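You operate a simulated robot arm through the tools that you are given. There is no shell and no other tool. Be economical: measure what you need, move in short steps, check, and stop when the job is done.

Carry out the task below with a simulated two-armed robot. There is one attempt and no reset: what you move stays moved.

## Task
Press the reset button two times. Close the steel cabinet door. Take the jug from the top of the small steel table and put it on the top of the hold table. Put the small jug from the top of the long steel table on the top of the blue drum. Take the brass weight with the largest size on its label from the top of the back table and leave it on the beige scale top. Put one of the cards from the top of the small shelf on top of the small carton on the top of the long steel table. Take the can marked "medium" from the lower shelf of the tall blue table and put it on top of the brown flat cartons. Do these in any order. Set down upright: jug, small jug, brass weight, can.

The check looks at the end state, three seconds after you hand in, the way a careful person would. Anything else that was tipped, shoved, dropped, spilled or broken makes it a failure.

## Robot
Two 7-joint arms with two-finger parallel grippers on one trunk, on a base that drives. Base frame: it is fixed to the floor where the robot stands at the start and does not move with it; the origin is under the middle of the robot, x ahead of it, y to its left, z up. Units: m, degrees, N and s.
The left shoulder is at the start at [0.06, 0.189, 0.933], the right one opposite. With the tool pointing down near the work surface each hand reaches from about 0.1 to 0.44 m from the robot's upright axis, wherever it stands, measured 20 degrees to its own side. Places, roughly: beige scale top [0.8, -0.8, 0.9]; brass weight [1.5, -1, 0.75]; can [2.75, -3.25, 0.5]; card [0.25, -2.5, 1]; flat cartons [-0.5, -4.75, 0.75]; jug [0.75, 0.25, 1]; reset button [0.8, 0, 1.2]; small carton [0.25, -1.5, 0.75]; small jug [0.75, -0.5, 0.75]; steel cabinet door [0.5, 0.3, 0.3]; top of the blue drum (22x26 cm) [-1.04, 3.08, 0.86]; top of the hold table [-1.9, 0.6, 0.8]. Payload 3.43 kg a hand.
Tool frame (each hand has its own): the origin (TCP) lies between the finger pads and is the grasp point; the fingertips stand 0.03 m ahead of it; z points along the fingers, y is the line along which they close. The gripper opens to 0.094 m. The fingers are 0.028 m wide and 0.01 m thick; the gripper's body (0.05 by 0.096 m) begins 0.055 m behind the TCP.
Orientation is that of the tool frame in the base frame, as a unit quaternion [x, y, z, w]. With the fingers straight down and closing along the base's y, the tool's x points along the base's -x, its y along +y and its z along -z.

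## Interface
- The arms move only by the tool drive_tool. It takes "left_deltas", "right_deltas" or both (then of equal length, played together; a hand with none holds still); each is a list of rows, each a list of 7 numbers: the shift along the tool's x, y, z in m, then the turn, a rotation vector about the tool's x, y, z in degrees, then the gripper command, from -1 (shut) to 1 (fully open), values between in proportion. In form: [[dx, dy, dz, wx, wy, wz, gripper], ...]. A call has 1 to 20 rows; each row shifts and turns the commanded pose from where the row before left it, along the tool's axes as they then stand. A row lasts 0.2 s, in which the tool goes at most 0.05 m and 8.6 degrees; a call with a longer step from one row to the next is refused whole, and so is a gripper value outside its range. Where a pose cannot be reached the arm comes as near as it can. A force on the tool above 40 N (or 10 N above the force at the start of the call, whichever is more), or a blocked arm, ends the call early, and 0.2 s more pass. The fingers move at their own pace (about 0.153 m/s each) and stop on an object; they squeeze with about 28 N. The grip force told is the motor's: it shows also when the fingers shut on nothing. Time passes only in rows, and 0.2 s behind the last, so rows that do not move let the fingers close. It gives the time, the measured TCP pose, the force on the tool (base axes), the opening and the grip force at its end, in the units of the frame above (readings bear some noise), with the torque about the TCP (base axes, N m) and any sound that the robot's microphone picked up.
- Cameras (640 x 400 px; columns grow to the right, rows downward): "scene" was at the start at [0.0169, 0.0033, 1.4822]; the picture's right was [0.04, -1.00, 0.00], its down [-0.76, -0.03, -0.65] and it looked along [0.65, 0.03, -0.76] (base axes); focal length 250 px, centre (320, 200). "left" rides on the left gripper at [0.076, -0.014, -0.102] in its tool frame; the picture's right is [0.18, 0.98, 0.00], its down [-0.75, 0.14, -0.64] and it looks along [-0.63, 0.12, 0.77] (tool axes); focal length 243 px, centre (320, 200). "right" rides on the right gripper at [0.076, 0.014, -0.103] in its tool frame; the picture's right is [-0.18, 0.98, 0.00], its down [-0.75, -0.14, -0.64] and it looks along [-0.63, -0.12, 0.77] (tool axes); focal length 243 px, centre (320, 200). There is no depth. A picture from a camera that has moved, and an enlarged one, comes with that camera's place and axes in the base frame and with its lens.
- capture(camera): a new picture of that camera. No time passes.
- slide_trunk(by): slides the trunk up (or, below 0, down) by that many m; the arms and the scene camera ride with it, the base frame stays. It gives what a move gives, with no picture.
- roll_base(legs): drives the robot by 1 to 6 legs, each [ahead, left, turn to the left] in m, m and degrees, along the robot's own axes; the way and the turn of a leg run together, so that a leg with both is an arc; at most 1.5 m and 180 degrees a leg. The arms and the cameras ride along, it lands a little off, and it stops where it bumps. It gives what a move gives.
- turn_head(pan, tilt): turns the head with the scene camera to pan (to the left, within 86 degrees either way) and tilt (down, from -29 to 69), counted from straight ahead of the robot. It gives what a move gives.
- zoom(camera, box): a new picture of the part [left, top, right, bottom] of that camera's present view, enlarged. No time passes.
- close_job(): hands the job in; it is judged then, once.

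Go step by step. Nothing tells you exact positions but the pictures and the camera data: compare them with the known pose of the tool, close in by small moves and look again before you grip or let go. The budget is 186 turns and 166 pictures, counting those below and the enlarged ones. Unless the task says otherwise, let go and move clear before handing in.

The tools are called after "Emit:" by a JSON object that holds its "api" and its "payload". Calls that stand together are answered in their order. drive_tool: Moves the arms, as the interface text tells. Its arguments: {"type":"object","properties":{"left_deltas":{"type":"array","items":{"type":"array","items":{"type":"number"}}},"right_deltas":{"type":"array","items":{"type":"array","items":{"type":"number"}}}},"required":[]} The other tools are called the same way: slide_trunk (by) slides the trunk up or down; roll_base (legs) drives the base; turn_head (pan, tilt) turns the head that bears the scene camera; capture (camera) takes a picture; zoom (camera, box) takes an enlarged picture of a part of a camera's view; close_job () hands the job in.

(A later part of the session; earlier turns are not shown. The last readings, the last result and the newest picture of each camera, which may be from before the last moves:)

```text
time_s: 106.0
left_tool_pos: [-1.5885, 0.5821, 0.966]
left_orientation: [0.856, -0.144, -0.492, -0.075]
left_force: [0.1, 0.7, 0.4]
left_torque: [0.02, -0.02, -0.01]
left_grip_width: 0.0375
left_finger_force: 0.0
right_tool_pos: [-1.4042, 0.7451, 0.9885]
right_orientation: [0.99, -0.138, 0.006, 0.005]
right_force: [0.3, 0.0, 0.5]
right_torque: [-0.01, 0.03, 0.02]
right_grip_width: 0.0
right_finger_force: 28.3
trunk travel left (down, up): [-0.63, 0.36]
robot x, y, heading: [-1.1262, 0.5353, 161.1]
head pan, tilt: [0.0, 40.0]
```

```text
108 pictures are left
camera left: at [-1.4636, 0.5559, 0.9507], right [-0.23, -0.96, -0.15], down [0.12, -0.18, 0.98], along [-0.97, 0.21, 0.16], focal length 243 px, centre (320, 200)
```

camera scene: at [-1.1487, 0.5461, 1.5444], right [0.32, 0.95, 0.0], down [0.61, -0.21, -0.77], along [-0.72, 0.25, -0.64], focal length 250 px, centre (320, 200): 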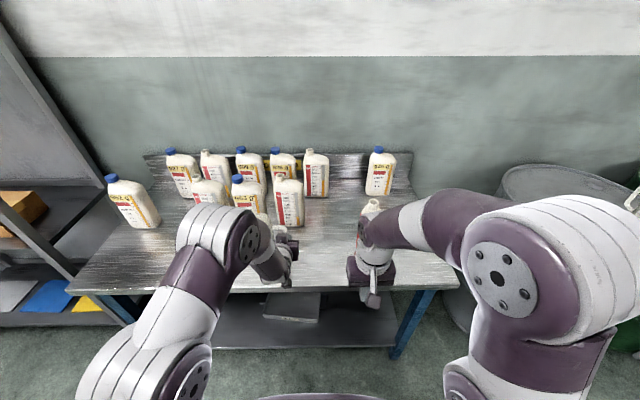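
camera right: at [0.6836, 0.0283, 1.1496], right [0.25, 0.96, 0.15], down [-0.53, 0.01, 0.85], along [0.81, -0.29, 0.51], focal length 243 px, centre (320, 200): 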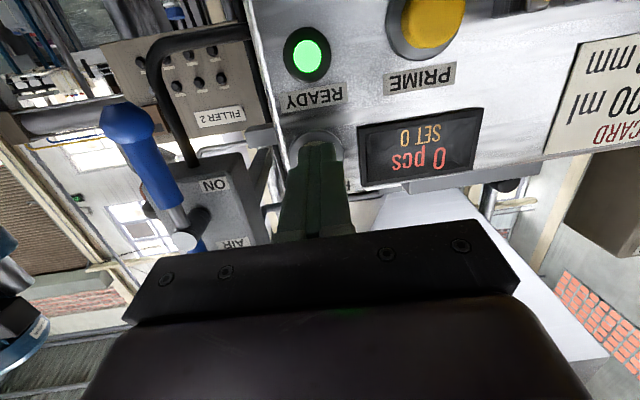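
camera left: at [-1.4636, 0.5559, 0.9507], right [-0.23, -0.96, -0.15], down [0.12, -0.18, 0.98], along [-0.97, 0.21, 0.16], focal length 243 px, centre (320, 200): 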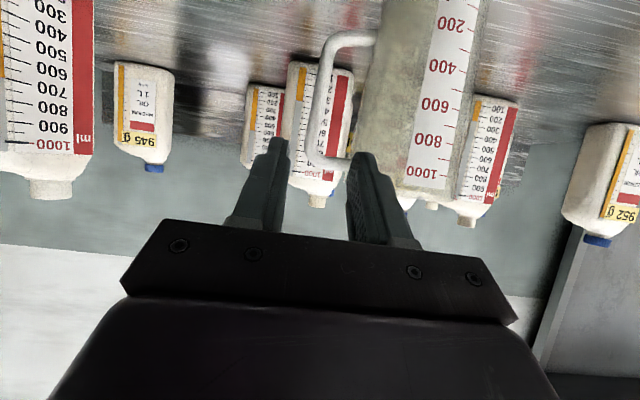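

The jug stands upright on the hold table. I back off, raise the trunk and look at the blue drum on the way.

Emit:
{"api": "roll_base", "payload": {"legs": [[-0.4, 0, 0]]}}

Emit:
{"api": "slide_trunk", "payload": {"by": 0.2}}

Emit:
{"api": "turn_head", "payload": {"pan": -75, "tilt": 20}}

Emit:
{"api": "capture", "payload": {"camera": "scene"}}

```text
time_s: 108.5
left_tool_pos: [-1.2122, 0.4534, 0.9654]
left_orientation: [0.856, -0.145, -0.49, -0.077]
left_force: [-0.9, 0.7, -0.3]
left_torque: [-0.01, -0.03, 0.02]
left_grip_width: 0.0377
left_finger_force: 0.1
right_tool_pos: [-1.0282, 0.6159, 0.9868]
right_orientation: [0.99, -0.138, 0.007, 0.006]
right_force: [0.5, 0.1, -0.4]
right_torque: [0.01, 0.01, 0.01]
right_grip_width: 0.0002
right_finger_force: 28.2
trunk travel left (down, up): [-0.63, 0.36]
robot x, y, heading: [-0.7494, 0.4066, 161.0]
head pan, tilt: [0.0, 40.0]
```

```text
time_s: 110.7
left_tool_pos: [-1.2129, 0.4528, 1.1651]
left_orientation: [0.855, -0.145, -0.492, -0.077]
left_force: [0.0, 0.0, -0.4]
left_torque: [0.03, 0.0, -0.01]
left_grip_width: 0.0374
left_finger_force: 0.1
right_tool_pos: [-1.0288, 0.6172, 1.186]
right_orientation: [0.99, -0.139, 0.006, 0.005]
right_force: [0.3, -0.1, 0.6]
right_torque: [-0.02, 0.01, -0.02]
right_grip_width: 0.0
right_finger_force: 27.5
trunk travel left (down, up): [-0.83, 0.16]
robot x, y, heading: [-0.7437, 0.4092, 160.8]
head pan, tilt: [0.0, 40.0]
```

```text
time_s: 112.1
left_tool_pos: [-1.2132, 0.4526, 1.1647]
left_orientation: [0.855, -0.145, -0.491, -0.077]
left_force: [-0.1, 0.2, 1.0]
left_torque: [0.02, 0.01, -0.04]
left_grip_width: 0.0377
left_finger_force: 0.1
right_tool_pos: [-1.0269, 0.6161, 1.1873]
right_orientation: [0.99, -0.139, 0.007, 0.005]
right_force: [-0.8, 0.2, -0.4]
right_torque: [0.03, 0.03, -0.02]
right_grip_width: 0.0
right_finger_force: 27.8
trunk travel left (down, up): [-0.83, 0.16]
robot x, y, heading: [-0.7486, 0.4094, 161.0]
head pan, tilt: [-75.0, 20.0]
```

```text
107 pictures are left
camera scene: at [-0.6847, 0.4818, 1.7528], right [1.0, -0.07, 0.0], down [-0.02, -0.34, -0.94], along [0.06, 0.94, -0.34], focal length 250 px, centre (320, 200)
```

scene: 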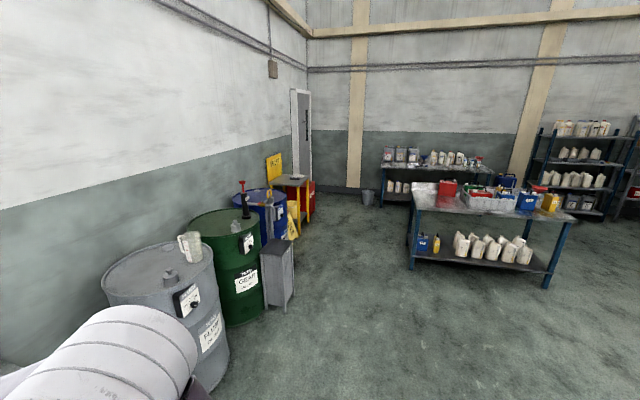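

Next I go to the long steel table for the small jug: turn round, drive over and look.

Emit:
{"api": "roll_base", "payload": {"legs": [[0, 0, -161], [0.5, -0.9, 0]]}}

Emit:
{"api": "turn_head", "payload": {"pan": -5, "tilt": 35}}

Emit:
{"api": "capture", "payload": {"camera": "scene"}}

```text
time_s: 124.1
left_tool_pos: [0.2158, -0.38, 1.1651]
left_orientation: [-0.003, 0.868, 0.008, 0.497]
left_force: [0.2, -0.1, 0.3]
left_torque: [0.01, -0.02, 0.0]
left_grip_width: 0.0376
left_finger_force: 0.1
right_tool_pos: [0.0965, -0.5962, 1.1868]
right_orientation: [-0.032, 0.999, 0.004, -0.007]
right_force: [0.3, -0.1, 1.3]
right_torque: [0.03, 0.03, 0.0]
right_grip_width: 0.0
right_finger_force: 27.6
trunk travel left (down, up): [-0.83, 0.16]
robot x, y, heading: [-0.2412, -0.4954, 0.6]
head pan, tilt: [-75.0, 20.0]
```

```text
time_s: 125.5
left_tool_pos: [0.2157, -0.3812, 1.1655]
left_orientation: [-0.003, 0.868, 0.007, 0.497]
left_force: [0.0, 0.1, -0.3]
left_torque: [-0.01, -0.01, 0.04]
left_grip_width: 0.0376
left_finger_force: 0.1
right_tool_pos: [0.096, -0.5958, 1.1871]
right_orientation: [-0.032, 0.999, 0.004, -0.008]
right_force: [-0.8, 0.8, 0.0]
right_torque: [0.01, -0.04, -0.02]
right_grip_width: 0.0
right_finger_force: 28.0
trunk travel left (down, up): [-0.83, 0.16]
robot x, y, heading: [-0.2386, -0.4943, 0.7]
head pan, tilt: [-5.0, 35.0]
```

```text
106 pictures are left
camera scene: at [-0.2107, -0.5019, 1.7289], right [-0.08, -1.0, 0.0], down [-0.57, 0.04, -0.82], along [0.82, -0.06, -0.57], focal length 250 px, centre (320, 200)
```

scene: 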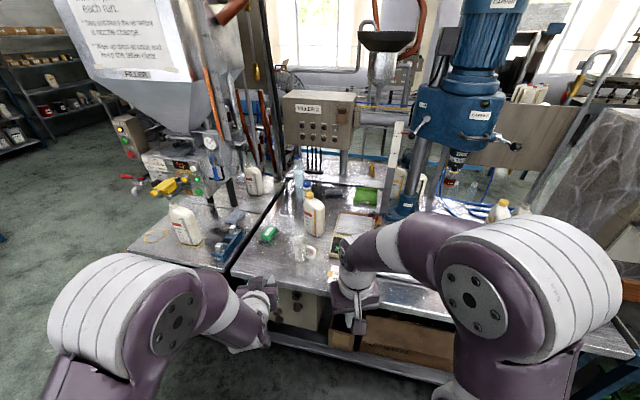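

The small jug seems to stand before the scale near the table's front. I zoom in on it.

Emit:
{"api": "zoom", "payload": {"camera": "scene", "box": [240, 180, 400, 290]}}

Emit:
{"api": "capture", "payload": {"camera": "left"}}

```text
3.64 times, centred on (320, 235) of scene
camera zoom: at [-0.2107, -0.5019, 1.7289], right [-0.08, -1.0, 0.0], down [-0.57, 0.04, -0.82], along [0.82, -0.06, -0.57], focal length 908 px, centre (320, 73)
```

zoom: 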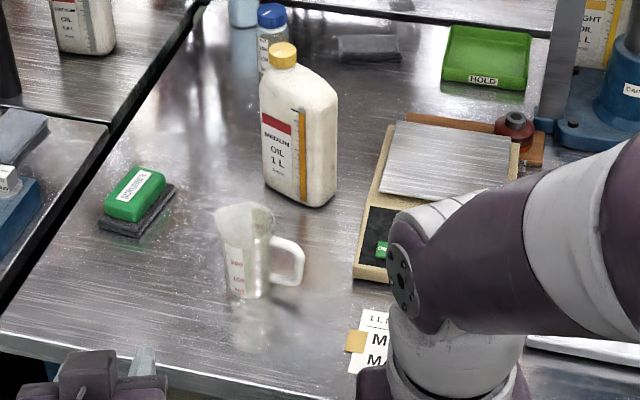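

```text
104 pictures are left
camera left: at [0.0889, -0.3953, 1.1502], right [-0.11, 0.98, -0.15], down [-0.17, 0.13, 0.98], along [0.98, 0.13, 0.16], focal length 243 px, centre (320, 200)
```

left: 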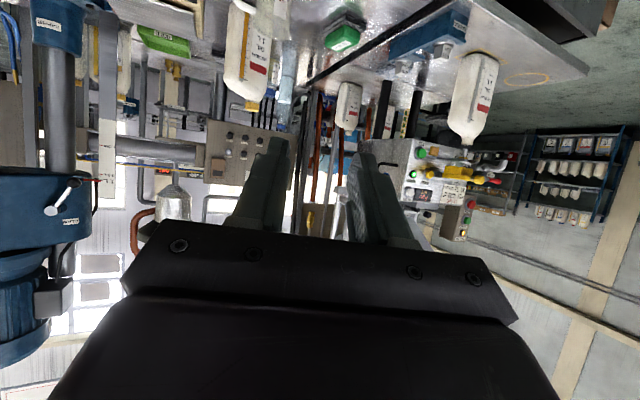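

The small jug stands near (0.63, -0.47), narrow enough to grip round its body. I straighten the left hand down, turn it 90°, open it, and move the base to y≈-0.66.

Emit:
{"api": "drive_tool", "payload": {"left_deltas": [[0, 0, 0, 0, 7.5, 0, 1], [0, 0, 0, 0, 7.5, 0, 1], [0, 0, 0, 0, 7.5, 0, 1], [0, 0, 0, 0, 7.5, 0, 1], [0, 0, 0, 0, 7.5, 0, 1], [0, 0, 0, 0, 7.5, 0, 1], [0, 0, 0, 0, 7.5, 0, 1], [0, 0, 0, 0, 7.5, 0, 1], [0, 0, 0, 0, 0, 8.2, 1], [0, 0, 0, 0, 0, 8.2, 1], [0, 0, 0, 0, 0, 8.2, 1], [0, 0, 0, 0, 0, 8.2, 1], [0, 0, 0, 0, 0, 8.2, 1], [0, 0, 0, 0, 0, 8.2, 1], [0, 0, 0, 0, 0, 8.2, 1], [0, 0, 0, 0, 0, 8.2, 1], [0, 0, 0, 0, 0, 8.2, 1], [0, 0, 0, 0, 0, 8.2, 1], [0, 0, 0, 0, 0, 8, 1]], "right_deltas": [[0.02, 0, 0, 0, 0, 0, -1], [0.02, 0, 0, 0, 0, 0, -1], [0.02, 0, 0, 0, 0, 0, -1], [0.02, 0, 0, 0, 0, 0, -1], [0, 0, 0, 0, 0, 0, -1], [0, 0, 0, 0, 0, 0, -1], [0, 0, 0, 0, 0, 0, -1], [0, 0, 0, 0, 0, 0, -1], [0, 0, 0, 0, 0, 0, -1], [0, 0, 0, 0, 0, 0, -1], [0, 0, 0, 0, 0, 0, -1], [0, 0, 0, 0, 0, 0, -1], [0, 0, 0, 0, 0, 0, -1], [0, 0, 0, 0, 0, 0, -1], [0, 0, 0, 0, 0, 0, -1], [0, 0, 0, 0, 0, 0, -1], [0, 0, 0, 0, 0, 0, -1], [0, 0, 0, 0, 0, 0, -1], [0, 0, 0, 0, 0, 0, -1]]}}

Emit:
{"api": "roll_base", "payload": {"legs": [[0.25, -0.16, -0.5]]}}

Emit:
{"api": "capture", "payload": {"camera": "left"}}

Emit:
{"api": "capture", "payload": {"camera": "scene"}}

```text
time_s: 129.5
left_tool_pos: [0.1061, -0.4314, 1.036]
left_orientation: [0.628, 0.77, 0.093, 0.07]
left_force: [0.4, 0.3, 0.3]
left_torque: [-0.02, -0.03, -0.01]
left_grip_width: 0.0938
left_finger_force: 0.1
left hand out of reach, approached as far as the arm can: row 5, 7, 8, 9, 11, 12, 13, 14, 15, 16, 17, 18, 19
right_tool_pos: [0.0154, -0.5998, 1.1882]
right_orientation: [-0.031, 0.999, 0.004, -0.008]
right_force: [-0.3, 0.3, 0.4]
right_torque: [-0.01, 0.02, -0.03]
right_grip_width: 0.0001
right_finger_force: 28.5
trunk travel left (down, up): [-0.83, 0.16]
robot x, y, heading: [-0.2365, -0.4932, 0.7]
head pan, tilt: [-5.0, 35.0]
```

```text
time_s: 131.5
left_tool_pos: [0.355, -0.5921, 1.0365]
left_orientation: [0.63, 0.768, 0.092, 0.071]
left_force: [0.1, 0.8, 0.4]
left_torque: [-0.01, 0.03, 0.0]
left_grip_width: 0.094
left_finger_force: 0.1
right_tool_pos: [0.2638, -0.7604, 1.1882]
right_orientation: [-0.029, 1.0, 0.005, -0.007]
right_force: [0.4, 0.6, -0.4]
right_torque: [-0.03, -0.01, -0.01]
right_grip_width: 0.0
right_finger_force: 28.5
trunk travel left (down, up): [-0.83, 0.16]
robot x, y, heading: [0.0122, -0.6524, -0.1]
head pan, tilt: [-5.0, 35.0]
```

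```text
103 pictures are left
camera left: at [0.3038, -0.5243, 1.1325], right [0.9, 0.37, 0.23], down [0.14, -0.75, 0.65], along [0.41, -0.56, -0.72], focal length 243 px, centre (320, 200)
```

left: 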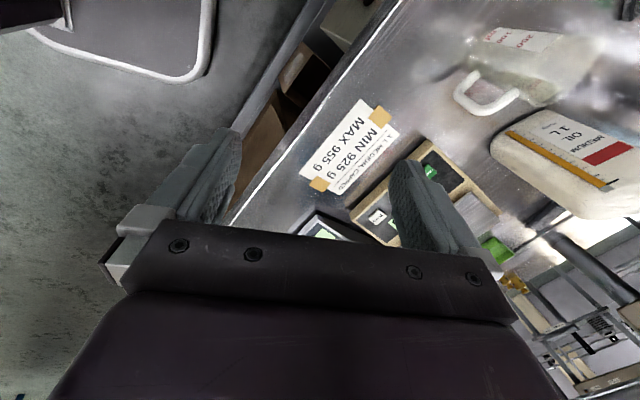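

```text
102 pictures are left
camera scene: at [0.0375, -0.6598, 1.729], right [-0.08, -1.0, 0.0], down [-0.57, 0.05, -0.82], along [0.82, -0.07, -0.57], focal length 250 px, centre (320, 200)
```

scene: 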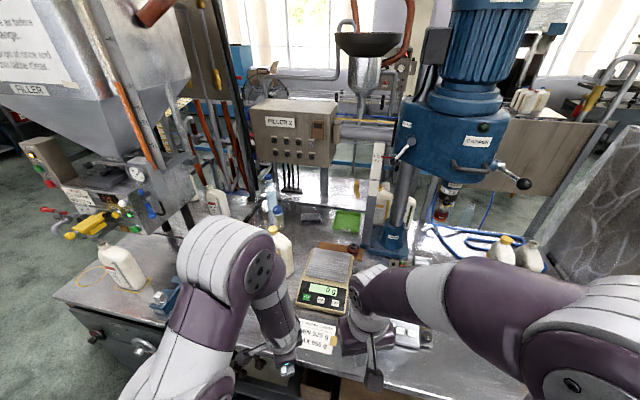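

The left arm ran into its limit while turning. I ease it left and down to a reachable pose and read where it is.

Emit:
{"api": "drive_tool", "payload": {"left_deltas": [[0.02, 0, 0.02, 0, 0, 0, 1], [0.02, 0, 0.02, 0, 0, 0, 1], [0.02, 0, 0.02, 0, 0, 0, 1], [0.01, 0, 0.02, 0, 0, 0, 1], [0, 0, 0, 0, 0, 0, 1]]}}

```text
time_s: 132.7
left_tool_pos: [0.3597, -0.5199, 0.9592]
left_orientation: [0.629, 0.769, 0.092, 0.07]
left_force: [0.1, -1.0, -0.3]
left_torque: [-0.03, 0.0, 0.0]
left_grip_width: 0.0939
left_finger_force: 0.1
right_tool_pos: [0.2638, -0.7622, 1.189]
right_orientation: [-0.029, 1.0, 0.005, -0.007]
right_force: [0.4, -0.2, -0.7]
right_torque: [0.0, 0.03, -0.01]
right_grip_width: 0.0
right_finger_force: 28.1
trunk travel left (down, up): [-0.83, 0.16]
robot x, y, heading: [0.0128, -0.6539, 0.4]
head pan, tilt: [-5.0, 35.0]
```

I correct the hand's tilt and raise it level with the shoulder, then lower the trunk a bit and look again.

Emit:
{"api": "drive_tool", "payload": {"left_deltas": [[0, 0, 0, 4.4, -0.6, 3.8, 1], [0, 0, 0, 4.4, -0.6, 3.8, 1], [0, 0, 0, 4.3, -0.6, 3.7, 1], [0.01, 0, -0.04, 0, 0, 0, 1], [0.01, 0, -0.04, 0, 0, 0, 1], [0.01, 0, -0.04, 0, 0, 0, 1], [0.01, 0, -0.04, 0, 0, 0, 1]]}}

Emit:
{"api": "slide_trunk", "payload": {"by": -0.1}}

Emit:
{"api": "capture", "payload": {"camera": "left"}}

```text
time_s: 134.3
left_tool_pos: [0.3571, -0.4799, 1.1189]
left_orientation: [0.708, 0.706, 0.0, 0.002]
left_force: [-0.2, 0.0, -0.4]
left_torque: [0.01, -0.03, 0.01]
left_grip_width: 0.094
left_finger_force: 0.1
right_tool_pos: [0.2632, -0.761, 1.1885]
right_orientation: [-0.029, 1.0, 0.004, -0.006]
right_force: [0.3, 0.3, 0.4]
right_torque: [0.02, -0.03, 0.02]
right_grip_width: 0.0001
right_finger_force: 28.2
trunk travel left (down, up): [-0.83, 0.16]
robot x, y, heading: [0.0106, -0.6564, 0.1]
head pan, tilt: [-5.0, 35.0]
```

```text
time_s: 135.6
left_tool_pos: [0.3585, -0.4795, 1.0184]
left_orientation: [0.707, 0.707, 0.001, 0.001]
left_force: [-0.2, 0.4, 0.5]
left_torque: [-0.01, -0.04, -0.05]
left_grip_width: 0.0942
left_finger_force: 0.0
right_tool_pos: [0.2638, -0.761, 1.0883]
right_orientation: [-0.028, 1.0, 0.005, -0.007]
right_force: [0.0, -0.2, 0.1]
right_torque: [-0.03, 0.01, -0.03]
right_grip_width: 0.0
right_finger_force: 28.1
trunk travel left (down, up): [-0.73, 0.26]
robot x, y, heading: [0.0136, -0.651, 0.3]
head pan, tilt: [-5.0, 35.0]
```

```text
101 pictures are left
camera left: at [0.3449, -0.4021, 1.1203], right [0.98, 0.18, 0.0], down [0.14, -0.75, 0.64], along [0.12, -0.63, -0.77], focal length 243 px, centre (320, 200)
```

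left: 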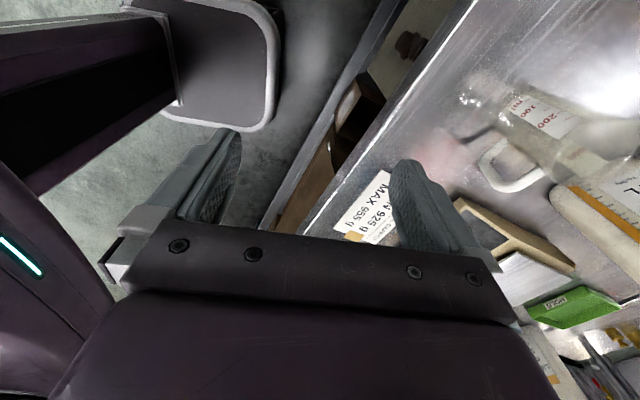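

I zoom on the jug from this camera to place it better.

Emit:
{"api": "zoom", "payload": {"camera": "left", "box": [440, 40, 640, 220]}}

Emit:
{"api": "turn_head", "payload": {"pan": 15, "tilt": 45}}

Emit:
{"api": "capture", "payload": {"camera": "scene"}}

```text
2.22 times, centred on (540, 130) of left
camera zoom: at [0.3449, -0.4021, 1.1203], right [0.98, 0.18, 0.0], down [0.14, -0.75, 0.64], along [0.12, -0.63, -0.77], focal length 539 px, centre (-169, 356)
```

zoom: 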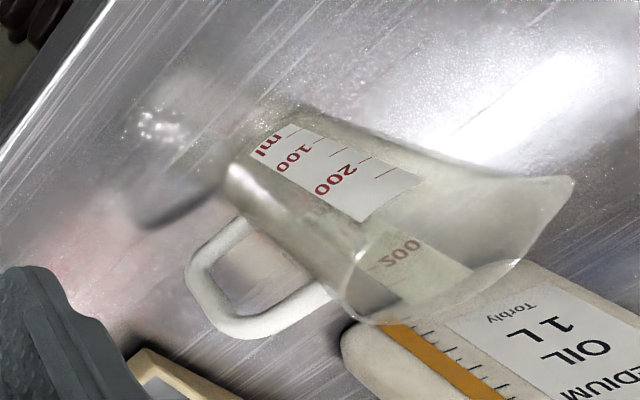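

```text
time_s: 136.5
left_tool_pos: [0.3599, -0.4783, 1.0198]
left_orientation: [0.708, 0.706, 0.001, 0.001]
left_force: [-1.2, 0.1, -0.7]
left_torque: [-0.02, -0.02, 0.02]
left_grip_width: 0.0942
left_finger_force: 0.0
right_tool_pos: [0.265, -0.7627, 1.0883]
right_orientation: [-0.029, 1.0, 0.004, -0.007]
right_force: [-0.5, 0.0, -0.2]
right_torque: [-0.01, 0.01, 0.0]
right_grip_width: 0.0001
right_finger_force: 28.1
trunk travel left (down, up): [-0.73, 0.26]
robot x, y, heading: [0.0093, -0.6527, 0.3]
head pan, tilt: [15.0, 45.0]
```

```text
99 pictures are left
camera scene: at [0.0294, -0.6319, 1.6141], right [0.26, -0.97, 0.0], down [-0.68, -0.18, -0.71], along [0.68, 0.18, -0.71], focal length 250 px, centre (320, 200)
```

scene: 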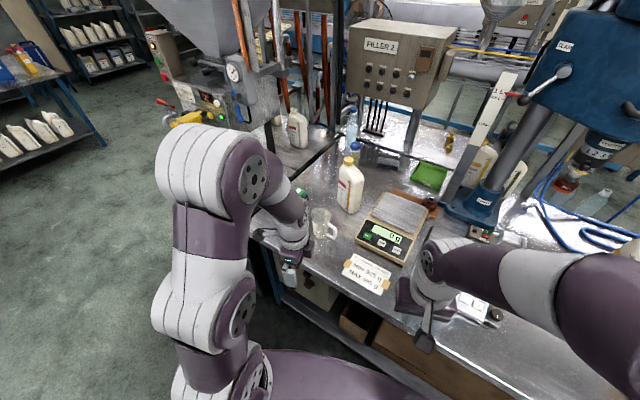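

Both cameras agree: the small jug stands at (0.618, -0.463), rim about z=0.915. I drive 0.1 m nearer and bring the hand over it.

Emit:
{"api": "roll_base", "payload": {"legs": [[0.1, 0, 0]]}}

Emit:
{"api": "drive_tool", "payload": {"left_deltas": [[0.003, 0.04, 0, 0, 0, 0, 1], [0.004, 0.04, 0, 0, 0, 0, 1], [0.004, 0.04, 0, 0, 0, 0, 1], [0.004, 0.038, 0, 0, 0, 0, 1]]}}

Emit:
{"api": "capture", "payload": {"camera": "left"}}

Emit:
{"api": "capture", "payload": {"camera": "scene"}}

```text
time_s: 137.6
left_tool_pos: [0.4579, -0.4791, 1.0183]
left_orientation: [0.708, 0.706, 0.001, 0.001]
left_force: [-0.3, 0.1, 0.3]
left_torque: [-0.02, 0.03, 0.02]
left_grip_width: 0.0939
left_finger_force: 0.0
right_tool_pos: [0.3636, -0.7619, 1.0888]
right_orientation: [-0.029, 1.0, 0.004, -0.007]
right_force: [0.7, 0.3, 0.2]
right_torque: [0.04, -0.01, 0.03]
right_grip_width: 0.0
right_finger_force: 28.0
trunk travel left (down, up): [-0.73, 0.26]
robot x, y, heading: [0.114, -0.6522, 0.2]
head pan, tilt: [15.0, 45.0]
```

```text
time_s: 138.6
left_tool_pos: [0.618, -0.4652, 1.02]
left_orientation: [0.708, 0.706, 0.0, 0.001]
left_force: [0.9, 1.1, -0.6]
left_torque: [0.01, 0.05, 0.01]
left_grip_width: 0.0939
left_finger_force: 0.0
right_tool_pos: [0.3652, -0.7625, 1.0877]
right_orientation: [-0.029, 1.0, 0.003, -0.008]
right_force: [0.2, 0.0, 0.1]
right_torque: [0.0, -0.02, -0.02]
right_grip_width: 0.0
right_finger_force: 28.1
trunk travel left (down, up): [-0.73, 0.26]
robot x, y, heading: [0.1088, -0.6517, 0.3]
head pan, tilt: [15.0, 45.0]
```

```text
98 pictures are left
camera left: at [0.6039, -0.3875, 1.12], right [0.98, 0.18, 0.0], down [0.14, -0.75, 0.64], along [0.12, -0.63, -0.77], focal length 243 px, centre (320, 200)
```

left: 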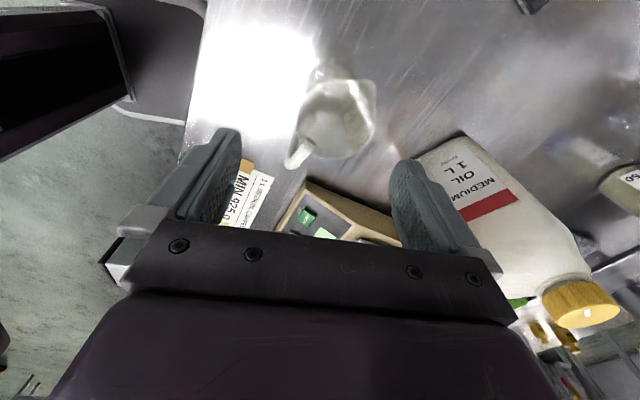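

```text
97 pictures are left
camera scene: at [0.1305, -0.6313, 1.6141], right [0.26, -0.97, 0.0], down [-0.68, -0.19, -0.71], along [0.68, 0.18, -0.71], focal length 250 px, centre (320, 200)
```

scene: 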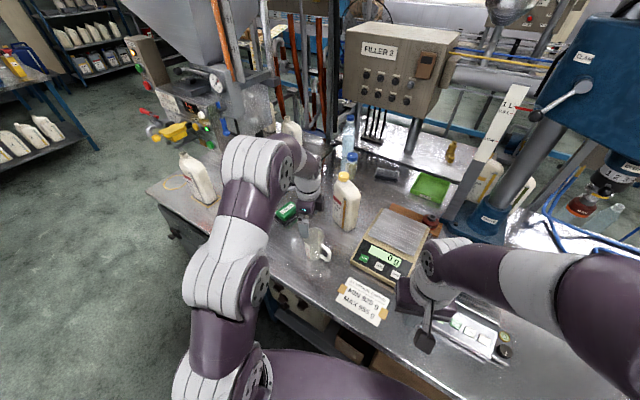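

The axis reads (0.631, -0.46). I shift slightly and lower round the jug.

Emit:
{"api": "drive_tool", "payload": {"left_deltas": [[0.005, 0.013, 0, 0, 0, 0, 1]]}}

Emit:
{"api": "slide_trunk", "payload": {"by": -0.09}}

Emit:
{"api": "capture", "payload": {"camera": "left"}}

```text
time_s: 139.0
left_tool_pos: [0.6282, -0.4592, 1.0185]
left_orientation: [0.708, 0.707, 0.0, 0.0]
left_force: [0.2, 0.1, 0.4]
left_torque: [0.01, -0.03, 0.0]
left_grip_width: 0.0937
left_finger_force: 0.0
right_tool_pos: [0.3643, -0.7609, 1.0878]
right_orientation: [-0.029, 1.0, 0.004, -0.007]
right_force: [0.3, -0.1, 0.1]
right_torque: [0.01, 0.02, 0.0]
right_grip_width: 0.0001
right_finger_force: 27.4
trunk travel left (down, up): [-0.73, 0.26]
robot x, y, heading: [0.1107, -0.653, 0.3]
head pan, tilt: [15.0, 45.0]
```

```text
time_s: 140.3
left_tool_pos: [0.6302, -0.4608, 0.9295]
left_orientation: [0.707, 0.707, 0.001, 0.001]
left_force: [0.5, 0.8, -0.4]
left_torque: [0.0, -0.03, -0.02]
left_grip_width: 0.0939
left_finger_force: 0.1
right_tool_pos: [0.3627, -0.7624, 0.9967]
right_orientation: [-0.028, 1.0, 0.004, -0.007]
right_force: [0.5, 0.7, 0.3]
right_torque: [-0.01, -0.02, 0.02]
right_grip_width: 0.0002
right_finger_force: 28.0
trunk travel left (down, up): [-0.64, 0.35]
robot x, y, heading: [0.1094, -0.6523, 0.2]
head pan, tilt: [15.0, 45.0]
```

```text
96 pictures are left
camera left: at [0.6151, -0.3826, 1.0308], right [0.98, 0.18, 0.0], down [0.14, -0.75, 0.64], along [0.12, -0.63, -0.77], focal length 243 px, centre (320, 200)
```

left: 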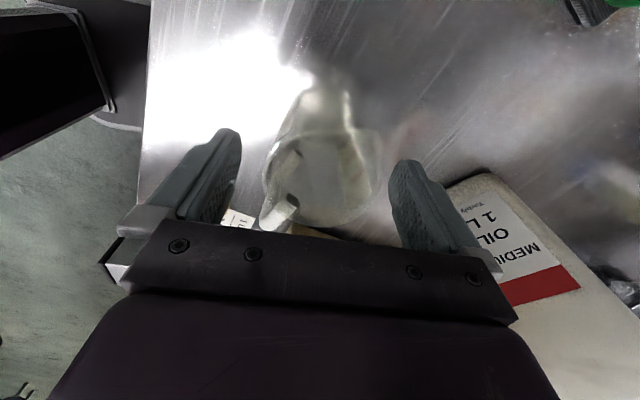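

The rim sits centred between the fingers. I lower 4 cm more and close.

Emit:
{"api": "slide_trunk", "payload": {"by": -0.04}}

Emit:
{"api": "drive_tool", "payload": {"left_deltas": [[0, 0, 0, 0, 0, 0, 0.5], [0, 0, 0, 0, 0, 0, 0], [0, 0, 0, 0, 0, 0, -1], [0, 0, 0, 0, 0, 0, -1], [0, 0, 0, 0, 0, 0, -1]]}}

Emit:
{"api": "capture", "payload": {"camera": "left"}}

```text
time_s: 141.1
left_tool_pos: [0.6289, -0.4596, 0.8889]
left_orientation: [0.707, 0.707, 0.001, 0.0]
left_force: [-0.1, -0.3, 0.2]
left_torque: [0.0, 0.01, 0.0]
left_grip_width: 0.0938
left_finger_force: 0.0
right_tool_pos: [0.3635, -0.7617, 0.9584]
right_orientation: [-0.028, 1.0, 0.004, -0.008]
right_force: [0.6, -0.3, 0.4]
right_torque: [0.0, 0.02, -0.01]
right_grip_width: 0.0002
right_finger_force: 28.2
trunk travel left (down, up): [-0.6, 0.39]
robot x, y, heading: [0.1105, -0.6548, 0.2]
head pan, tilt: [15.0, 45.0]
```

```text
time_s: 142.3
left_tool_pos: [0.631, -0.4613, 0.8889]
left_orientation: [0.708, 0.706, 0.0, 0.001]
left_force: [0.4, 1.5, 3.5]
left_torque: [-0.03, -0.02, -0.01]
left_grip_width: 0.0781
left_finger_force: 28.1
right_tool_pos: [0.3629, -0.7604, 0.9598]
right_orientation: [-0.029, 1.0, 0.005, -0.008]
right_force: [0.0, -0.1, -0.9]
right_torque: [0.02, -0.01, -0.04]
right_grip_width: 0.0001
right_finger_force: 28.4
trunk travel left (down, up): [-0.6, 0.39]
robot x, y, heading: [0.1126, -0.6539, 0.3]
head pan, tilt: [15.0, 45.0]
```

```text
95 pictures are left
camera left: at [0.6152, -0.3826, 0.9908], right [0.98, 0.18, 0.0], down [0.14, -0.75, 0.64], along [0.12, -0.63, -0.77], focal length 243 px, centre (320, 200)
```

left: 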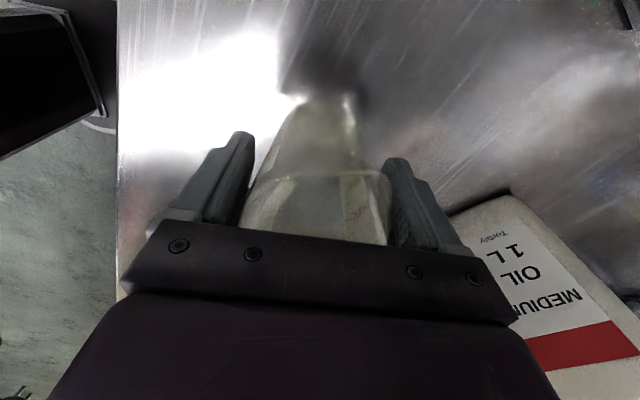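

The small jug is gripped (78 mm). I lift and check.

Emit:
{"api": "slide_trunk", "payload": {"by": 0.15}}

Emit:
{"api": "capture", "payload": {"camera": "left"}}

Emit:
{"api": "zoom", "payload": {"camera": "scene", "box": [240, 140, 420, 310]}}

```text
time_s: 144.1
left_tool_pos: [0.6288, -0.4608, 1.0379]
left_orientation: [0.708, 0.706, 0.001, 0.001]
left_force: [-0.1, 0.1, -0.4]
left_torque: [0.0, 0.02, 0.02]
left_grip_width: 0.0781
left_finger_force: 28.1
right_tool_pos: [0.3628, -0.7613, 1.1089]
right_orientation: [-0.028, 1.0, 0.004, -0.007]
right_force: [-0.2, 0.0, -0.4]
right_torque: [0.02, 0.0, 0.0]
right_grip_width: 0.0001
right_finger_force: 27.7
trunk travel left (down, up): [-0.75, 0.24]
robot x, y, heading: [0.1097, -0.6537, 0.0]
head pan, tilt: [15.0, 45.0]
```

```text
94 pictures are left
camera left: at [0.6154, -0.3826, 1.1404], right [0.98, 0.18, 0.0], down [0.14, -0.75, 0.64], along [0.12, -0.63, -0.77], focal length 243 px, centre (320, 200)
```

left: 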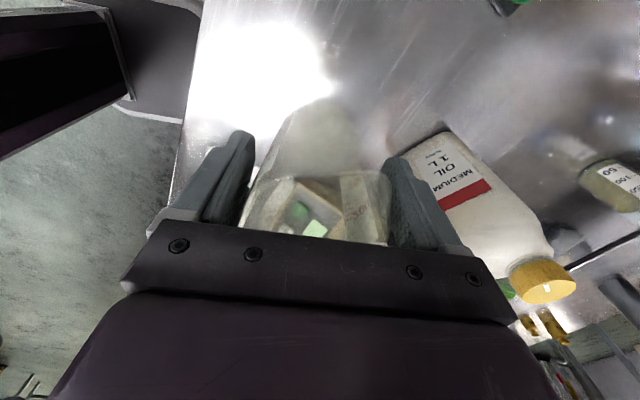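

```text
2.35 times, centred on (330, 225) of scene
camera zoom: at [0.1291, -0.6314, 1.634], right [0.26, -0.97, 0.0], down [-0.68, -0.18, -0.71], along [0.68, 0.18, -0.71], focal length 587 px, centre (296, 141)
```

zoom: 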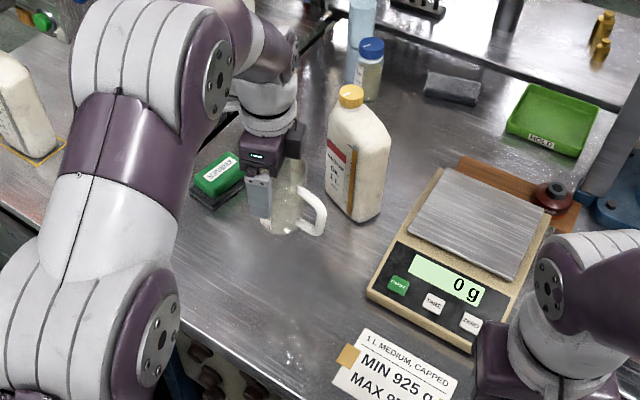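

The jug hangs upright; the beige scale shows clearly too. I drive back, turn left and head toward the blue drum.

Emit:
{"api": "roll_base", "payload": {"legs": [[-0.4, 0, 0], [0, 0, 90], [1.4, 0, 0], [1.3, 0, 0]]}}

Emit:
{"api": "turn_head", "payload": {"pan": 30, "tilt": 35}}

Emit:
{"api": "capture", "payload": {"camera": "scene"}}

```text
time_s: 163.1
left_tool_pos: [-0.5184, 2.5603, 1.0388]
left_orientation: [-0.005, 1.0, 0.0, 0.0]
left_force: [0.3, -0.7, -0.5]
left_torque: [-0.02, 0.03, 0.0]
left_grip_width: 0.0775
left_finger_force: 28.3
right_tool_pos: [-0.2128, 2.2971, 1.1086]
right_orientation: [0.731, -0.682, 0.002, 0.008]
right_force: [0.3, -0.2, 0.2]
right_torque: [0.03, 0.01, -0.03]
right_grip_width: 0.0
right_finger_force: 28.4
trunk travel left (down, up): [-0.75, 0.24]
robot x, y, heading: [-0.3177, 2.0437, 90.9]
head pan, tilt: [15.0, 45.0]
```

```text
time_s: 163.8
left_tool_pos: [-0.5187, 2.5598, 1.0392]
left_orientation: [-0.005, 1.0, 0.0, 0.0]
left_force: [-0.2, 0.3, -0.1]
left_torque: [0.0, 0.02, 0.0]
left_grip_width: 0.0774
left_finger_force: 28.6
right_tool_pos: [-0.2128, 2.2955, 1.1083]
right_orientation: [0.732, -0.682, 0.002, 0.008]
right_force: [0.1, -0.7, -0.4]
right_torque: [-0.01, 0.0, 0.01]
right_grip_width: 0.0001
right_finger_force: 28.1
trunk travel left (down, up): [-0.75, 0.24]
robot x, y, heading: [-0.3178, 2.0417, 90.9]
head pan, tilt: [30.0, 35.0]
```

```text
92 pictures are left
camera scene: at [-0.3637, 2.0588, 1.6489], right [0.86, 0.51, 0.0], down [0.29, -0.49, -0.82], along [-0.42, 0.7, -0.57], focal length 250 px, centre (320, 200)
```

scene: 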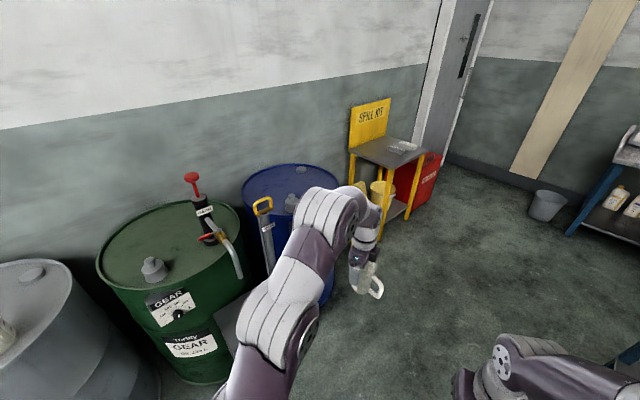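

The drum's top is near (-1.15, 3.09) with a bung at about (-1.06, 2.93); I aim for (-1.0, 3.1). I drive beside it and turn to face it.

Emit:
{"api": "roll_base", "payload": {"legs": [[1.26, -0.1, 0], [0, 0, 89]]}}

Emit:
{"api": "turn_head", "payload": {"pan": 15, "tilt": 50}}

Emit:
{"api": "capture", "payload": {"camera": "scene"}}

Emit:
{"api": "capture", "payload": {"camera": "left"}}

```text
time_s: 174.0
left_tool_pos: [-0.7578, 3.1204, 1.0389]
left_orientation: [-0.701, 0.713, 0.0, -0.001]
left_force: [0.2, -0.5, -0.7]
left_torque: [-0.01, 0.02, -0.04]
left_grip_width: 0.0773
left_finger_force: 27.8
right_tool_pos: [-0.4875, 3.4178, 1.1086]
right_orientation: [1.0, 0.021, 0.007, 0.004]
right_force: [-0.5, 0.0, 0.9]
right_torque: [0.01, 0.03, 0.0]
right_grip_width: 0.0
right_finger_force: 28.1
trunk travel left (down, up): [-0.75, 0.24]
robot x, y, heading: [-0.236, 3.3054, 179.0]
head pan, tilt: [30.0, 35.0]
```

```text
time_s: 174.8
left_tool_pos: [-0.7584, 3.1206, 1.0395]
left_orientation: [-0.7, 0.714, 0.002, 0.0]
left_force: [-0.5, -0.5, -1.5]
left_torque: [0.0, -0.01, -0.02]
left_grip_width: 0.0773
left_finger_force: 27.8
right_tool_pos: [-0.4892, 3.4165, 1.1082]
right_orientation: [1.0, 0.02, 0.007, 0.005]
right_force: [0.3, -1.1, 0.1]
right_torque: [-0.02, 0.02, -0.01]
right_grip_width: 0.0002
right_finger_force: 27.8
trunk travel left (down, up): [-0.75, 0.24]
robot x, y, heading: [-0.2359, 3.306, 179.2]
head pan, tilt: [15.0, 50.0]
```

```text
91 pictures are left
camera scene: at [-0.2512, 3.2845, 1.6272], right [-0.25, 0.97, 0.0], down [0.74, 0.19, -0.64], along [-0.62, -0.16, -0.77], focal length 250 px, centre (320, 200)
```

scene: 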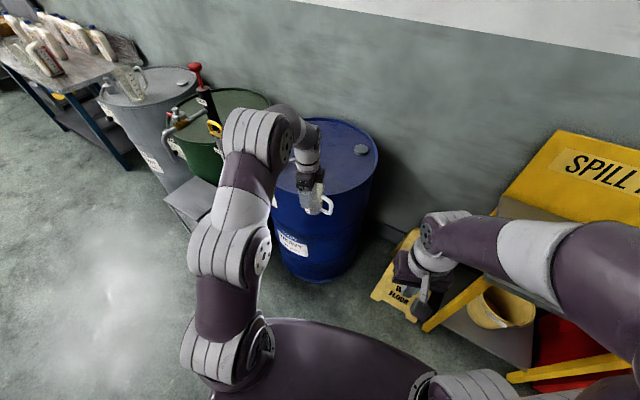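

```text
90 pictures are left
camera left: at [-0.7445, 3.0457, 1.1405], right [-0.99, -0.17, 0.0], down [-0.13, 0.76, 0.64], along [-0.11, 0.63, -0.77], focal length 243 px, centre (320, 200)
```

left: 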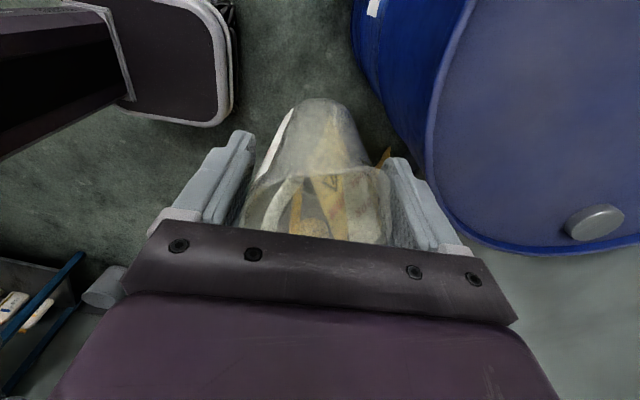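

The near rim of the drum is at x≈-0.90; a floor sign stands to the right. I move in 0.26 m with the jug above the drum, then look.

Emit:
{"api": "roll_base", "payload": {"legs": [[0.26, 0.04, 0]]}}

Emit:
{"api": "capture", "payload": {"camera": "scene"}}

Emit:
{"api": "capture", "payload": {"camera": "left"}}

```text
time_s: 176.6
left_tool_pos: [-1.0202, 3.0878, 1.0402]
left_orientation: [-0.699, 0.715, 0.001, -0.001]
left_force: [0.4, 0.0, -0.4]
left_torque: [-0.01, -0.03, 0.04]
left_grip_width: 0.0775
left_finger_force: 27.7
right_tool_pos: [-0.7484, 3.3843, 1.1085]
right_orientation: [1.0, 0.017, 0.006, 0.005]
right_force: [-0.3, 0.5, 0.1]
right_torque: [-0.01, -0.03, 0.0]
right_grip_width: 0.0002
right_finger_force: 28.0
trunk travel left (down, up): [-0.75, 0.24]
robot x, y, heading: [-0.4975, 3.2693, 178.9]
head pan, tilt: [15.0, 50.0]
```

```text
89 pictures are left
camera scene: at [-0.5125, 3.2494, 1.6272], right [-0.24, 0.97, 0.0], down [0.74, 0.18, -0.64], along [-0.62, -0.15, -0.77], focal length 250 px, centre (320, 200)
```

scene: 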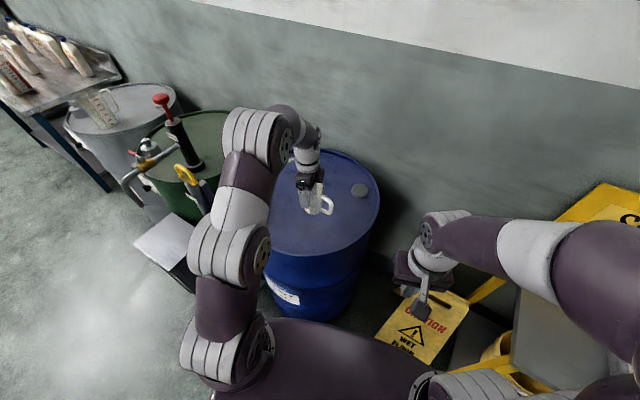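

```text
88 pictures are left
camera left: at [-1.0069, 3.0123, 1.1408], right [-0.99, -0.16, 0.0], down [-0.12, 0.76, 0.64], along [-0.1, 0.63, -0.77], focal length 243 px, centre (320, 200)
```

left: 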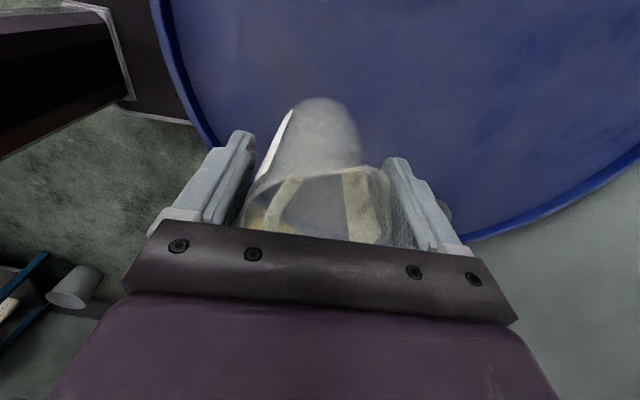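

The jug hangs over clear drum top. I lower it gently onto the drum.

Emit:
{"api": "slide_trunk", "payload": {"by": -0.08}}

Emit:
{"api": "slide_trunk", "payload": {"by": -0.008}}

```text
time_s: 177.8
left_tool_pos: [-1.0212, 3.0881, 0.9584]
left_orientation: [-0.699, 0.715, 0.0, -0.001]
left_force: [0.0, -0.2, -1.3]
left_torque: [-0.05, 0.02, 0.02]
left_grip_width: 0.0772
left_finger_force: 28.3
right_tool_pos: [-0.7478, 3.3826, 1.028]
right_orientation: [1.0, 0.018, 0.007, 0.003]
right_force: [0.2, 0.9, 0.4]
right_torque: [-0.01, 0.01, -0.01]
right_grip_width: 0.0
right_finger_force: 28.0
trunk travel left (down, up): [-0.67, 0.32]
robot x, y, heading: [-0.498, 3.2641, 178.8]
head pan, tilt: [15.0, 50.0]
```

```text
time_s: 178.4
left_tool_pos: [-1.0205, 3.0863, 0.9549]
left_orientation: [-0.699, 0.715, 0.003, -0.004]
left_force: [-5.1, -3.8, 23.7]
left_torque: [0.35, -0.06, -0.01]
left_grip_width: 0.0776
left_finger_force: 27.6
right_tool_pos: [-0.7474, 3.3841, 1.0205]
right_orientation: [1.0, 0.017, 0.006, 0.005]
right_force: [0.6, 0.4, -0.1]
right_torque: [-0.01, -0.01, 0.01]
right_grip_width: 0.0
right_finger_force: 27.3
trunk travel left (down, up): [-0.662, 0.328]
robot x, y, heading: [-0.4977, 3.2692, 178.9]
head pan, tilt: [15.0, 50.0]
```

It stands. I ease the pressure, open and lift clear.

Emit:
{"api": "slide_trunk", "payload": {"by": 0.005}}

Emit:
{"api": "drive_tool", "payload": {"left_deltas": [[0, 0, 0, 0, 0, 0, 0.75], [0, 0, 0, 0, 0, 0, 0.9], [0, 0, 0, 0, 0, 0, 1]]}}

Emit:
{"api": "slide_trunk", "payload": {"by": 0.14}}

Emit:
{"api": "capture", "payload": {"camera": "left"}}

```text
time_s: 178.9
left_tool_pos: [-1.0194, 3.0875, 0.9542]
left_orientation: [-0.699, 0.715, -0.001, 0.002]
left_force: [0.4, 0.0, -0.1]
left_torque: [0.02, -0.01, 0.0]
left_grip_width: 0.0774
left_finger_force: 28.4
right_tool_pos: [-0.7492, 3.3825, 1.0242]
right_orientation: [1.0, 0.018, 0.007, 0.005]
right_force: [-0.1, 0.5, 0.5]
right_torque: [-0.01, 0.01, 0.0]
right_grip_width: 0.0
right_finger_force: 28.1
trunk travel left (down, up): [-0.667, 0.323]
robot x, y, heading: [-0.4986, 3.266, 179.0]
head pan, tilt: [15.0, 50.0]
```

```text
time_s: 179.7
left_tool_pos: [-1.021, 3.0875, 0.9554]
left_orientation: [-0.699, 0.715, 0.001, -0.001]
left_force: [0.6, 0.3, -0.1]
left_torque: [0.0, -0.01, 0.02]
left_grip_width: 0.0939
left_finger_force: 0.1
right_tool_pos: [-0.7482, 3.3821, 1.024]
right_orientation: [1.0, 0.018, 0.007, 0.004]
right_force: [-0.1, -0.6, -0.2]
right_torque: [0.01, -0.02, -0.01]
right_grip_width: 0.0
right_finger_force: 28.1
trunk travel left (down, up): [-0.667, 0.323]
robot x, y, heading: [-0.4989, 3.2708, 179.0]
head pan, tilt: [15.0, 50.0]
```

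```text
time_s: 181.4
left_tool_pos: [-1.0202, 3.0874, 1.0957]
left_orientation: [-0.7, 0.715, 0.0, 0.0]
left_force: [0.4, -0.4, 0.1]
left_torque: [0.01, -0.01, -0.01]
left_grip_width: 0.0942
left_finger_force: 0.0
right_tool_pos: [-0.7482, 3.3841, 1.1657]
right_orientation: [1.0, 0.017, 0.007, 0.004]
right_force: [0.0, -0.2, -0.2]
right_torque: [-0.01, -0.05, -0.01]
right_grip_width: 0.0
right_finger_force: 28.2
trunk travel left (down, up): [-0.807, 0.183]
robot x, y, heading: [-0.4964, 3.2695, 178.8]
head pan, tilt: [15.0, 50.0]
```

```text
87 pictures are left
camera left: at [-1.0073, 3.0123, 1.1975], right [-0.99, -0.16, 0.0], down [-0.12, 0.76, 0.64], along [-0.1, 0.63, -0.77], focal length 243 px, centre (320, 200)
```

left: 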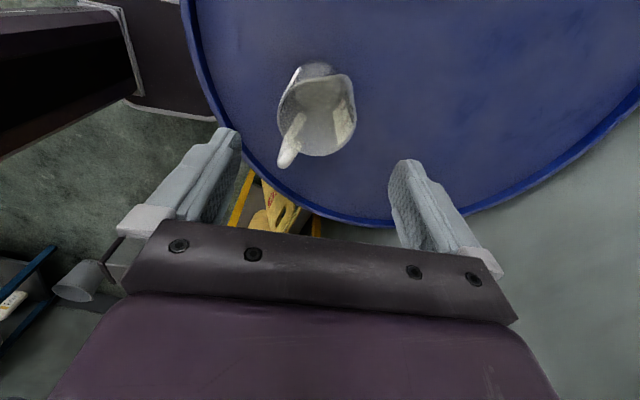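

The small jug stands well on the drum. Next the brass weights on the back table: I drive round the left of the filler table to find a way in.

Emit:
{"api": "roll_base", "payload": {"legs": [[-0.4, 0, 0], [0, 0, 91], [1.4, 0, 0], [0.5, 0, 0], [0, 0, 50]]}}

Emit:
{"api": "turn_head", "payload": {"pan": 0, "tilt": 25}}

Emit:
{"api": "capture", "payload": {"camera": "scene"}}

```text
time_s: 199.1
left_tool_pos: [0.4326, 1.1848, 1.0962]
left_orientation: [0.908, 0.42, 0.001, 0.001]
left_force: [-0.2, -1.2, 0.4]
left_torque: [0.0, 0.02, -0.05]
left_grip_width: 0.0941
left_finger_force: 0.1
right_tool_pos: [0.0344, 1.1256, 1.1654]
right_orientation: [0.316, 0.949, 0.007, -0.006]
right_force: [-0.2, -0.6, -1.1]
right_torque: [0.0, 0.01, -0.01]
right_grip_width: 0.0
right_finger_force: 27.9
trunk travel left (down, up): [-0.807, 0.183]
robot x, y, heading: [-0.0855, 1.3719, -39.8]
head pan, tilt: [15.0, 50.0]
```

```text
time_s: 200.0
left_tool_pos: [0.4328, 1.1857, 1.0967]
left_orientation: [0.907, 0.42, 0.001, 0.0]
left_force: [-0.3, 0.5, -0.3]
left_torque: [0.0, 0.0, 0.02]
left_grip_width: 0.0939
left_finger_force: 0.0
right_tool_pos: [0.0359, 1.1257, 1.1648]
right_orientation: [0.317, 0.948, 0.005, -0.005]
right_force: [0.7, 0.6, -0.5]
right_torque: [0.0, -0.01, -0.02]
right_grip_width: 0.0
right_finger_force: 27.6
trunk travel left (down, up): [-0.807, 0.183]
robot x, y, heading: [-0.0884, 1.3735, -40.0]
head pan, tilt: [0.0, 25.0]
```

```text
86 pictures are left
camera scene: at [-0.063, 1.3523, 1.7216], right [-0.64, -0.77, 0.0], down [-0.32, 0.27, -0.91], along [0.69, -0.58, -0.42], focal length 250 px, centre (320, 200)
```

scene: 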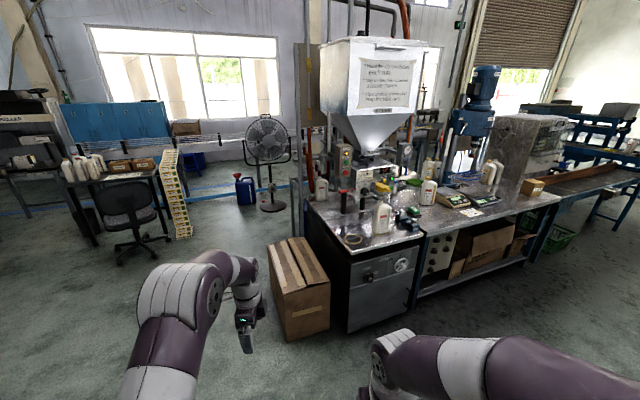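

There is a way round the filler's left side toward the back. I drive there and look along the back of the tables.

Emit:
{"api": "roll_base", "payload": {"legs": [[0, 0, 40], [1.5, 0, 0], [0.35, 0, 0], [0, 0, -90]]}}

Emit:
{"api": "turn_head", "payload": {"pan": 0, "tilt": 30}}

Emit:
{"api": "capture", "payload": {"camera": "scene"}}

```text
time_s: 215.1
left_tool_pos: [1.9716, 0.8479, 1.0967]
left_orientation: [1.0, -0.006, -0.001, 0.0]
left_force: [0.2, 1.0, -0.4]
left_torque: [0.01, -0.02, 0.0]
left_grip_width: 0.0939
left_finger_force: 0.1
right_tool_pos: [1.673, 1.1167, 1.1661]
right_orientation: [0.69, 0.724, 0.008, -0.002]
right_force: [0.5, 0.1, 0.7]
right_torque: [0.02, 0.0, -0.02]
right_grip_width: 0.0
right_finger_force: 28.0
trunk travel left (down, up): [-0.807, 0.183]
robot x, y, heading: [1.784, 1.3694, -90.0]
head pan, tilt: [0.0, 25.0]
```

```text
time_s: 215.7
left_tool_pos: [1.9712, 0.8488, 1.0959]
left_orientation: [1.0, -0.006, 0.0, 0.0]
left_force: [0.5, -0.9, 0.7]
left_torque: [0.02, -0.01, -0.02]
left_grip_width: 0.0938
left_finger_force: 0.0
right_tool_pos: [1.6736, 1.1168, 1.1648]
right_orientation: [0.69, 0.724, 0.008, -0.003]
right_force: [-0.6, -0.4, 0.2]
right_torque: [0.01, 0.02, -0.02]
right_grip_width: 0.0002
right_finger_force: 27.6
trunk travel left (down, up): [-0.807, 0.183]
robot x, y, heading: [1.7825, 1.3661, -90.2]
head pan, tilt: [0.0, 30.0]
```

```text
85 pictures are left
camera scene: at [1.7837, 1.3382, 1.7137], right [-1.0, 0.01, 0.0], down [0.0, 0.5, -0.87], along [-0.01, -0.87, -0.5], focal length 250 px, centre (320, 200)
```

scene: 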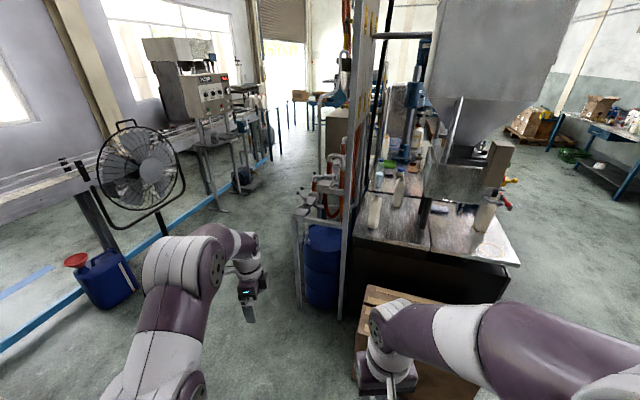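

An aisle runs behind the tables at x≈2.0–2.8. I enter it and look toward the back table.

Emit:
{"api": "roll_base", "payload": {"legs": [[0, 0.58, 0], [1.3, 0, 0]]}}

Emit:
{"api": "turn_head", "payload": {"pan": -35, "tilt": 30}}

Emit:
{"api": "capture", "payload": {"camera": "scene"}}

```text
time_s: 225.2
left_tool_pos: [2.5533, -0.459, 1.0959]
left_orientation: [1.0, -0.001, 0.0, 0.001]
left_force: [1.5, 0.2, 0.7]
left_torque: [0.0, 0.01, 0.0]
left_grip_width: 0.094
left_finger_force: 0.0
right_tool_pos: [2.2501, -0.1927, 1.1651]
right_orientation: [0.686, 0.727, 0.008, -0.002]
right_force: [-0.2, -0.6, 0.4]
right_torque: [-0.01, 0.0, 0.03]
right_grip_width: 0.0
right_finger_force: 27.8
trunk travel left (down, up): [-0.807, 0.183]
robot x, y, heading: [2.3593, 0.061, -89.7]
head pan, tilt: [0.0, 30.0]
```

```text
time_s: 226.2
left_tool_pos: [2.5513, -0.4577, 1.0957]
left_orientation: [1.0, -0.001, 0.001, 0.001]
left_force: [0.6, 0.0, 0.6]
left_torque: [-0.02, -0.03, 0.01]
left_grip_width: 0.0941
left_finger_force: 0.1
right_tool_pos: [2.25, -0.1911, 1.165]
right_orientation: [0.686, 0.727, 0.008, -0.002]
right_force: [1.8, -0.2, 0.1]
right_torque: [0.0, -0.01, 0.02]
right_grip_width: 0.0
right_finger_force: 28.2
trunk travel left (down, up): [-0.807, 0.183]
robot x, y, heading: [2.3617, 0.0591, -89.6]
head pan, tilt: [-35.0, 30.0]
```

```text
84 pictures are left
camera scene: at [2.307, 0.0464, 1.7137], right [-0.82, 0.57, 0.0], down [0.29, 0.41, -0.87], along [-0.49, -0.71, -0.5], focal length 250 px, centre (320, 200)
```

scene: 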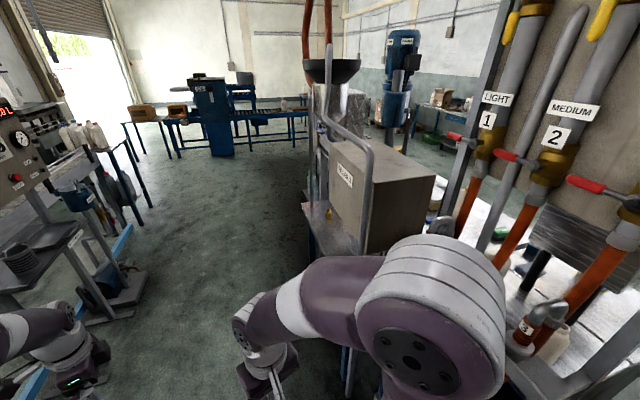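

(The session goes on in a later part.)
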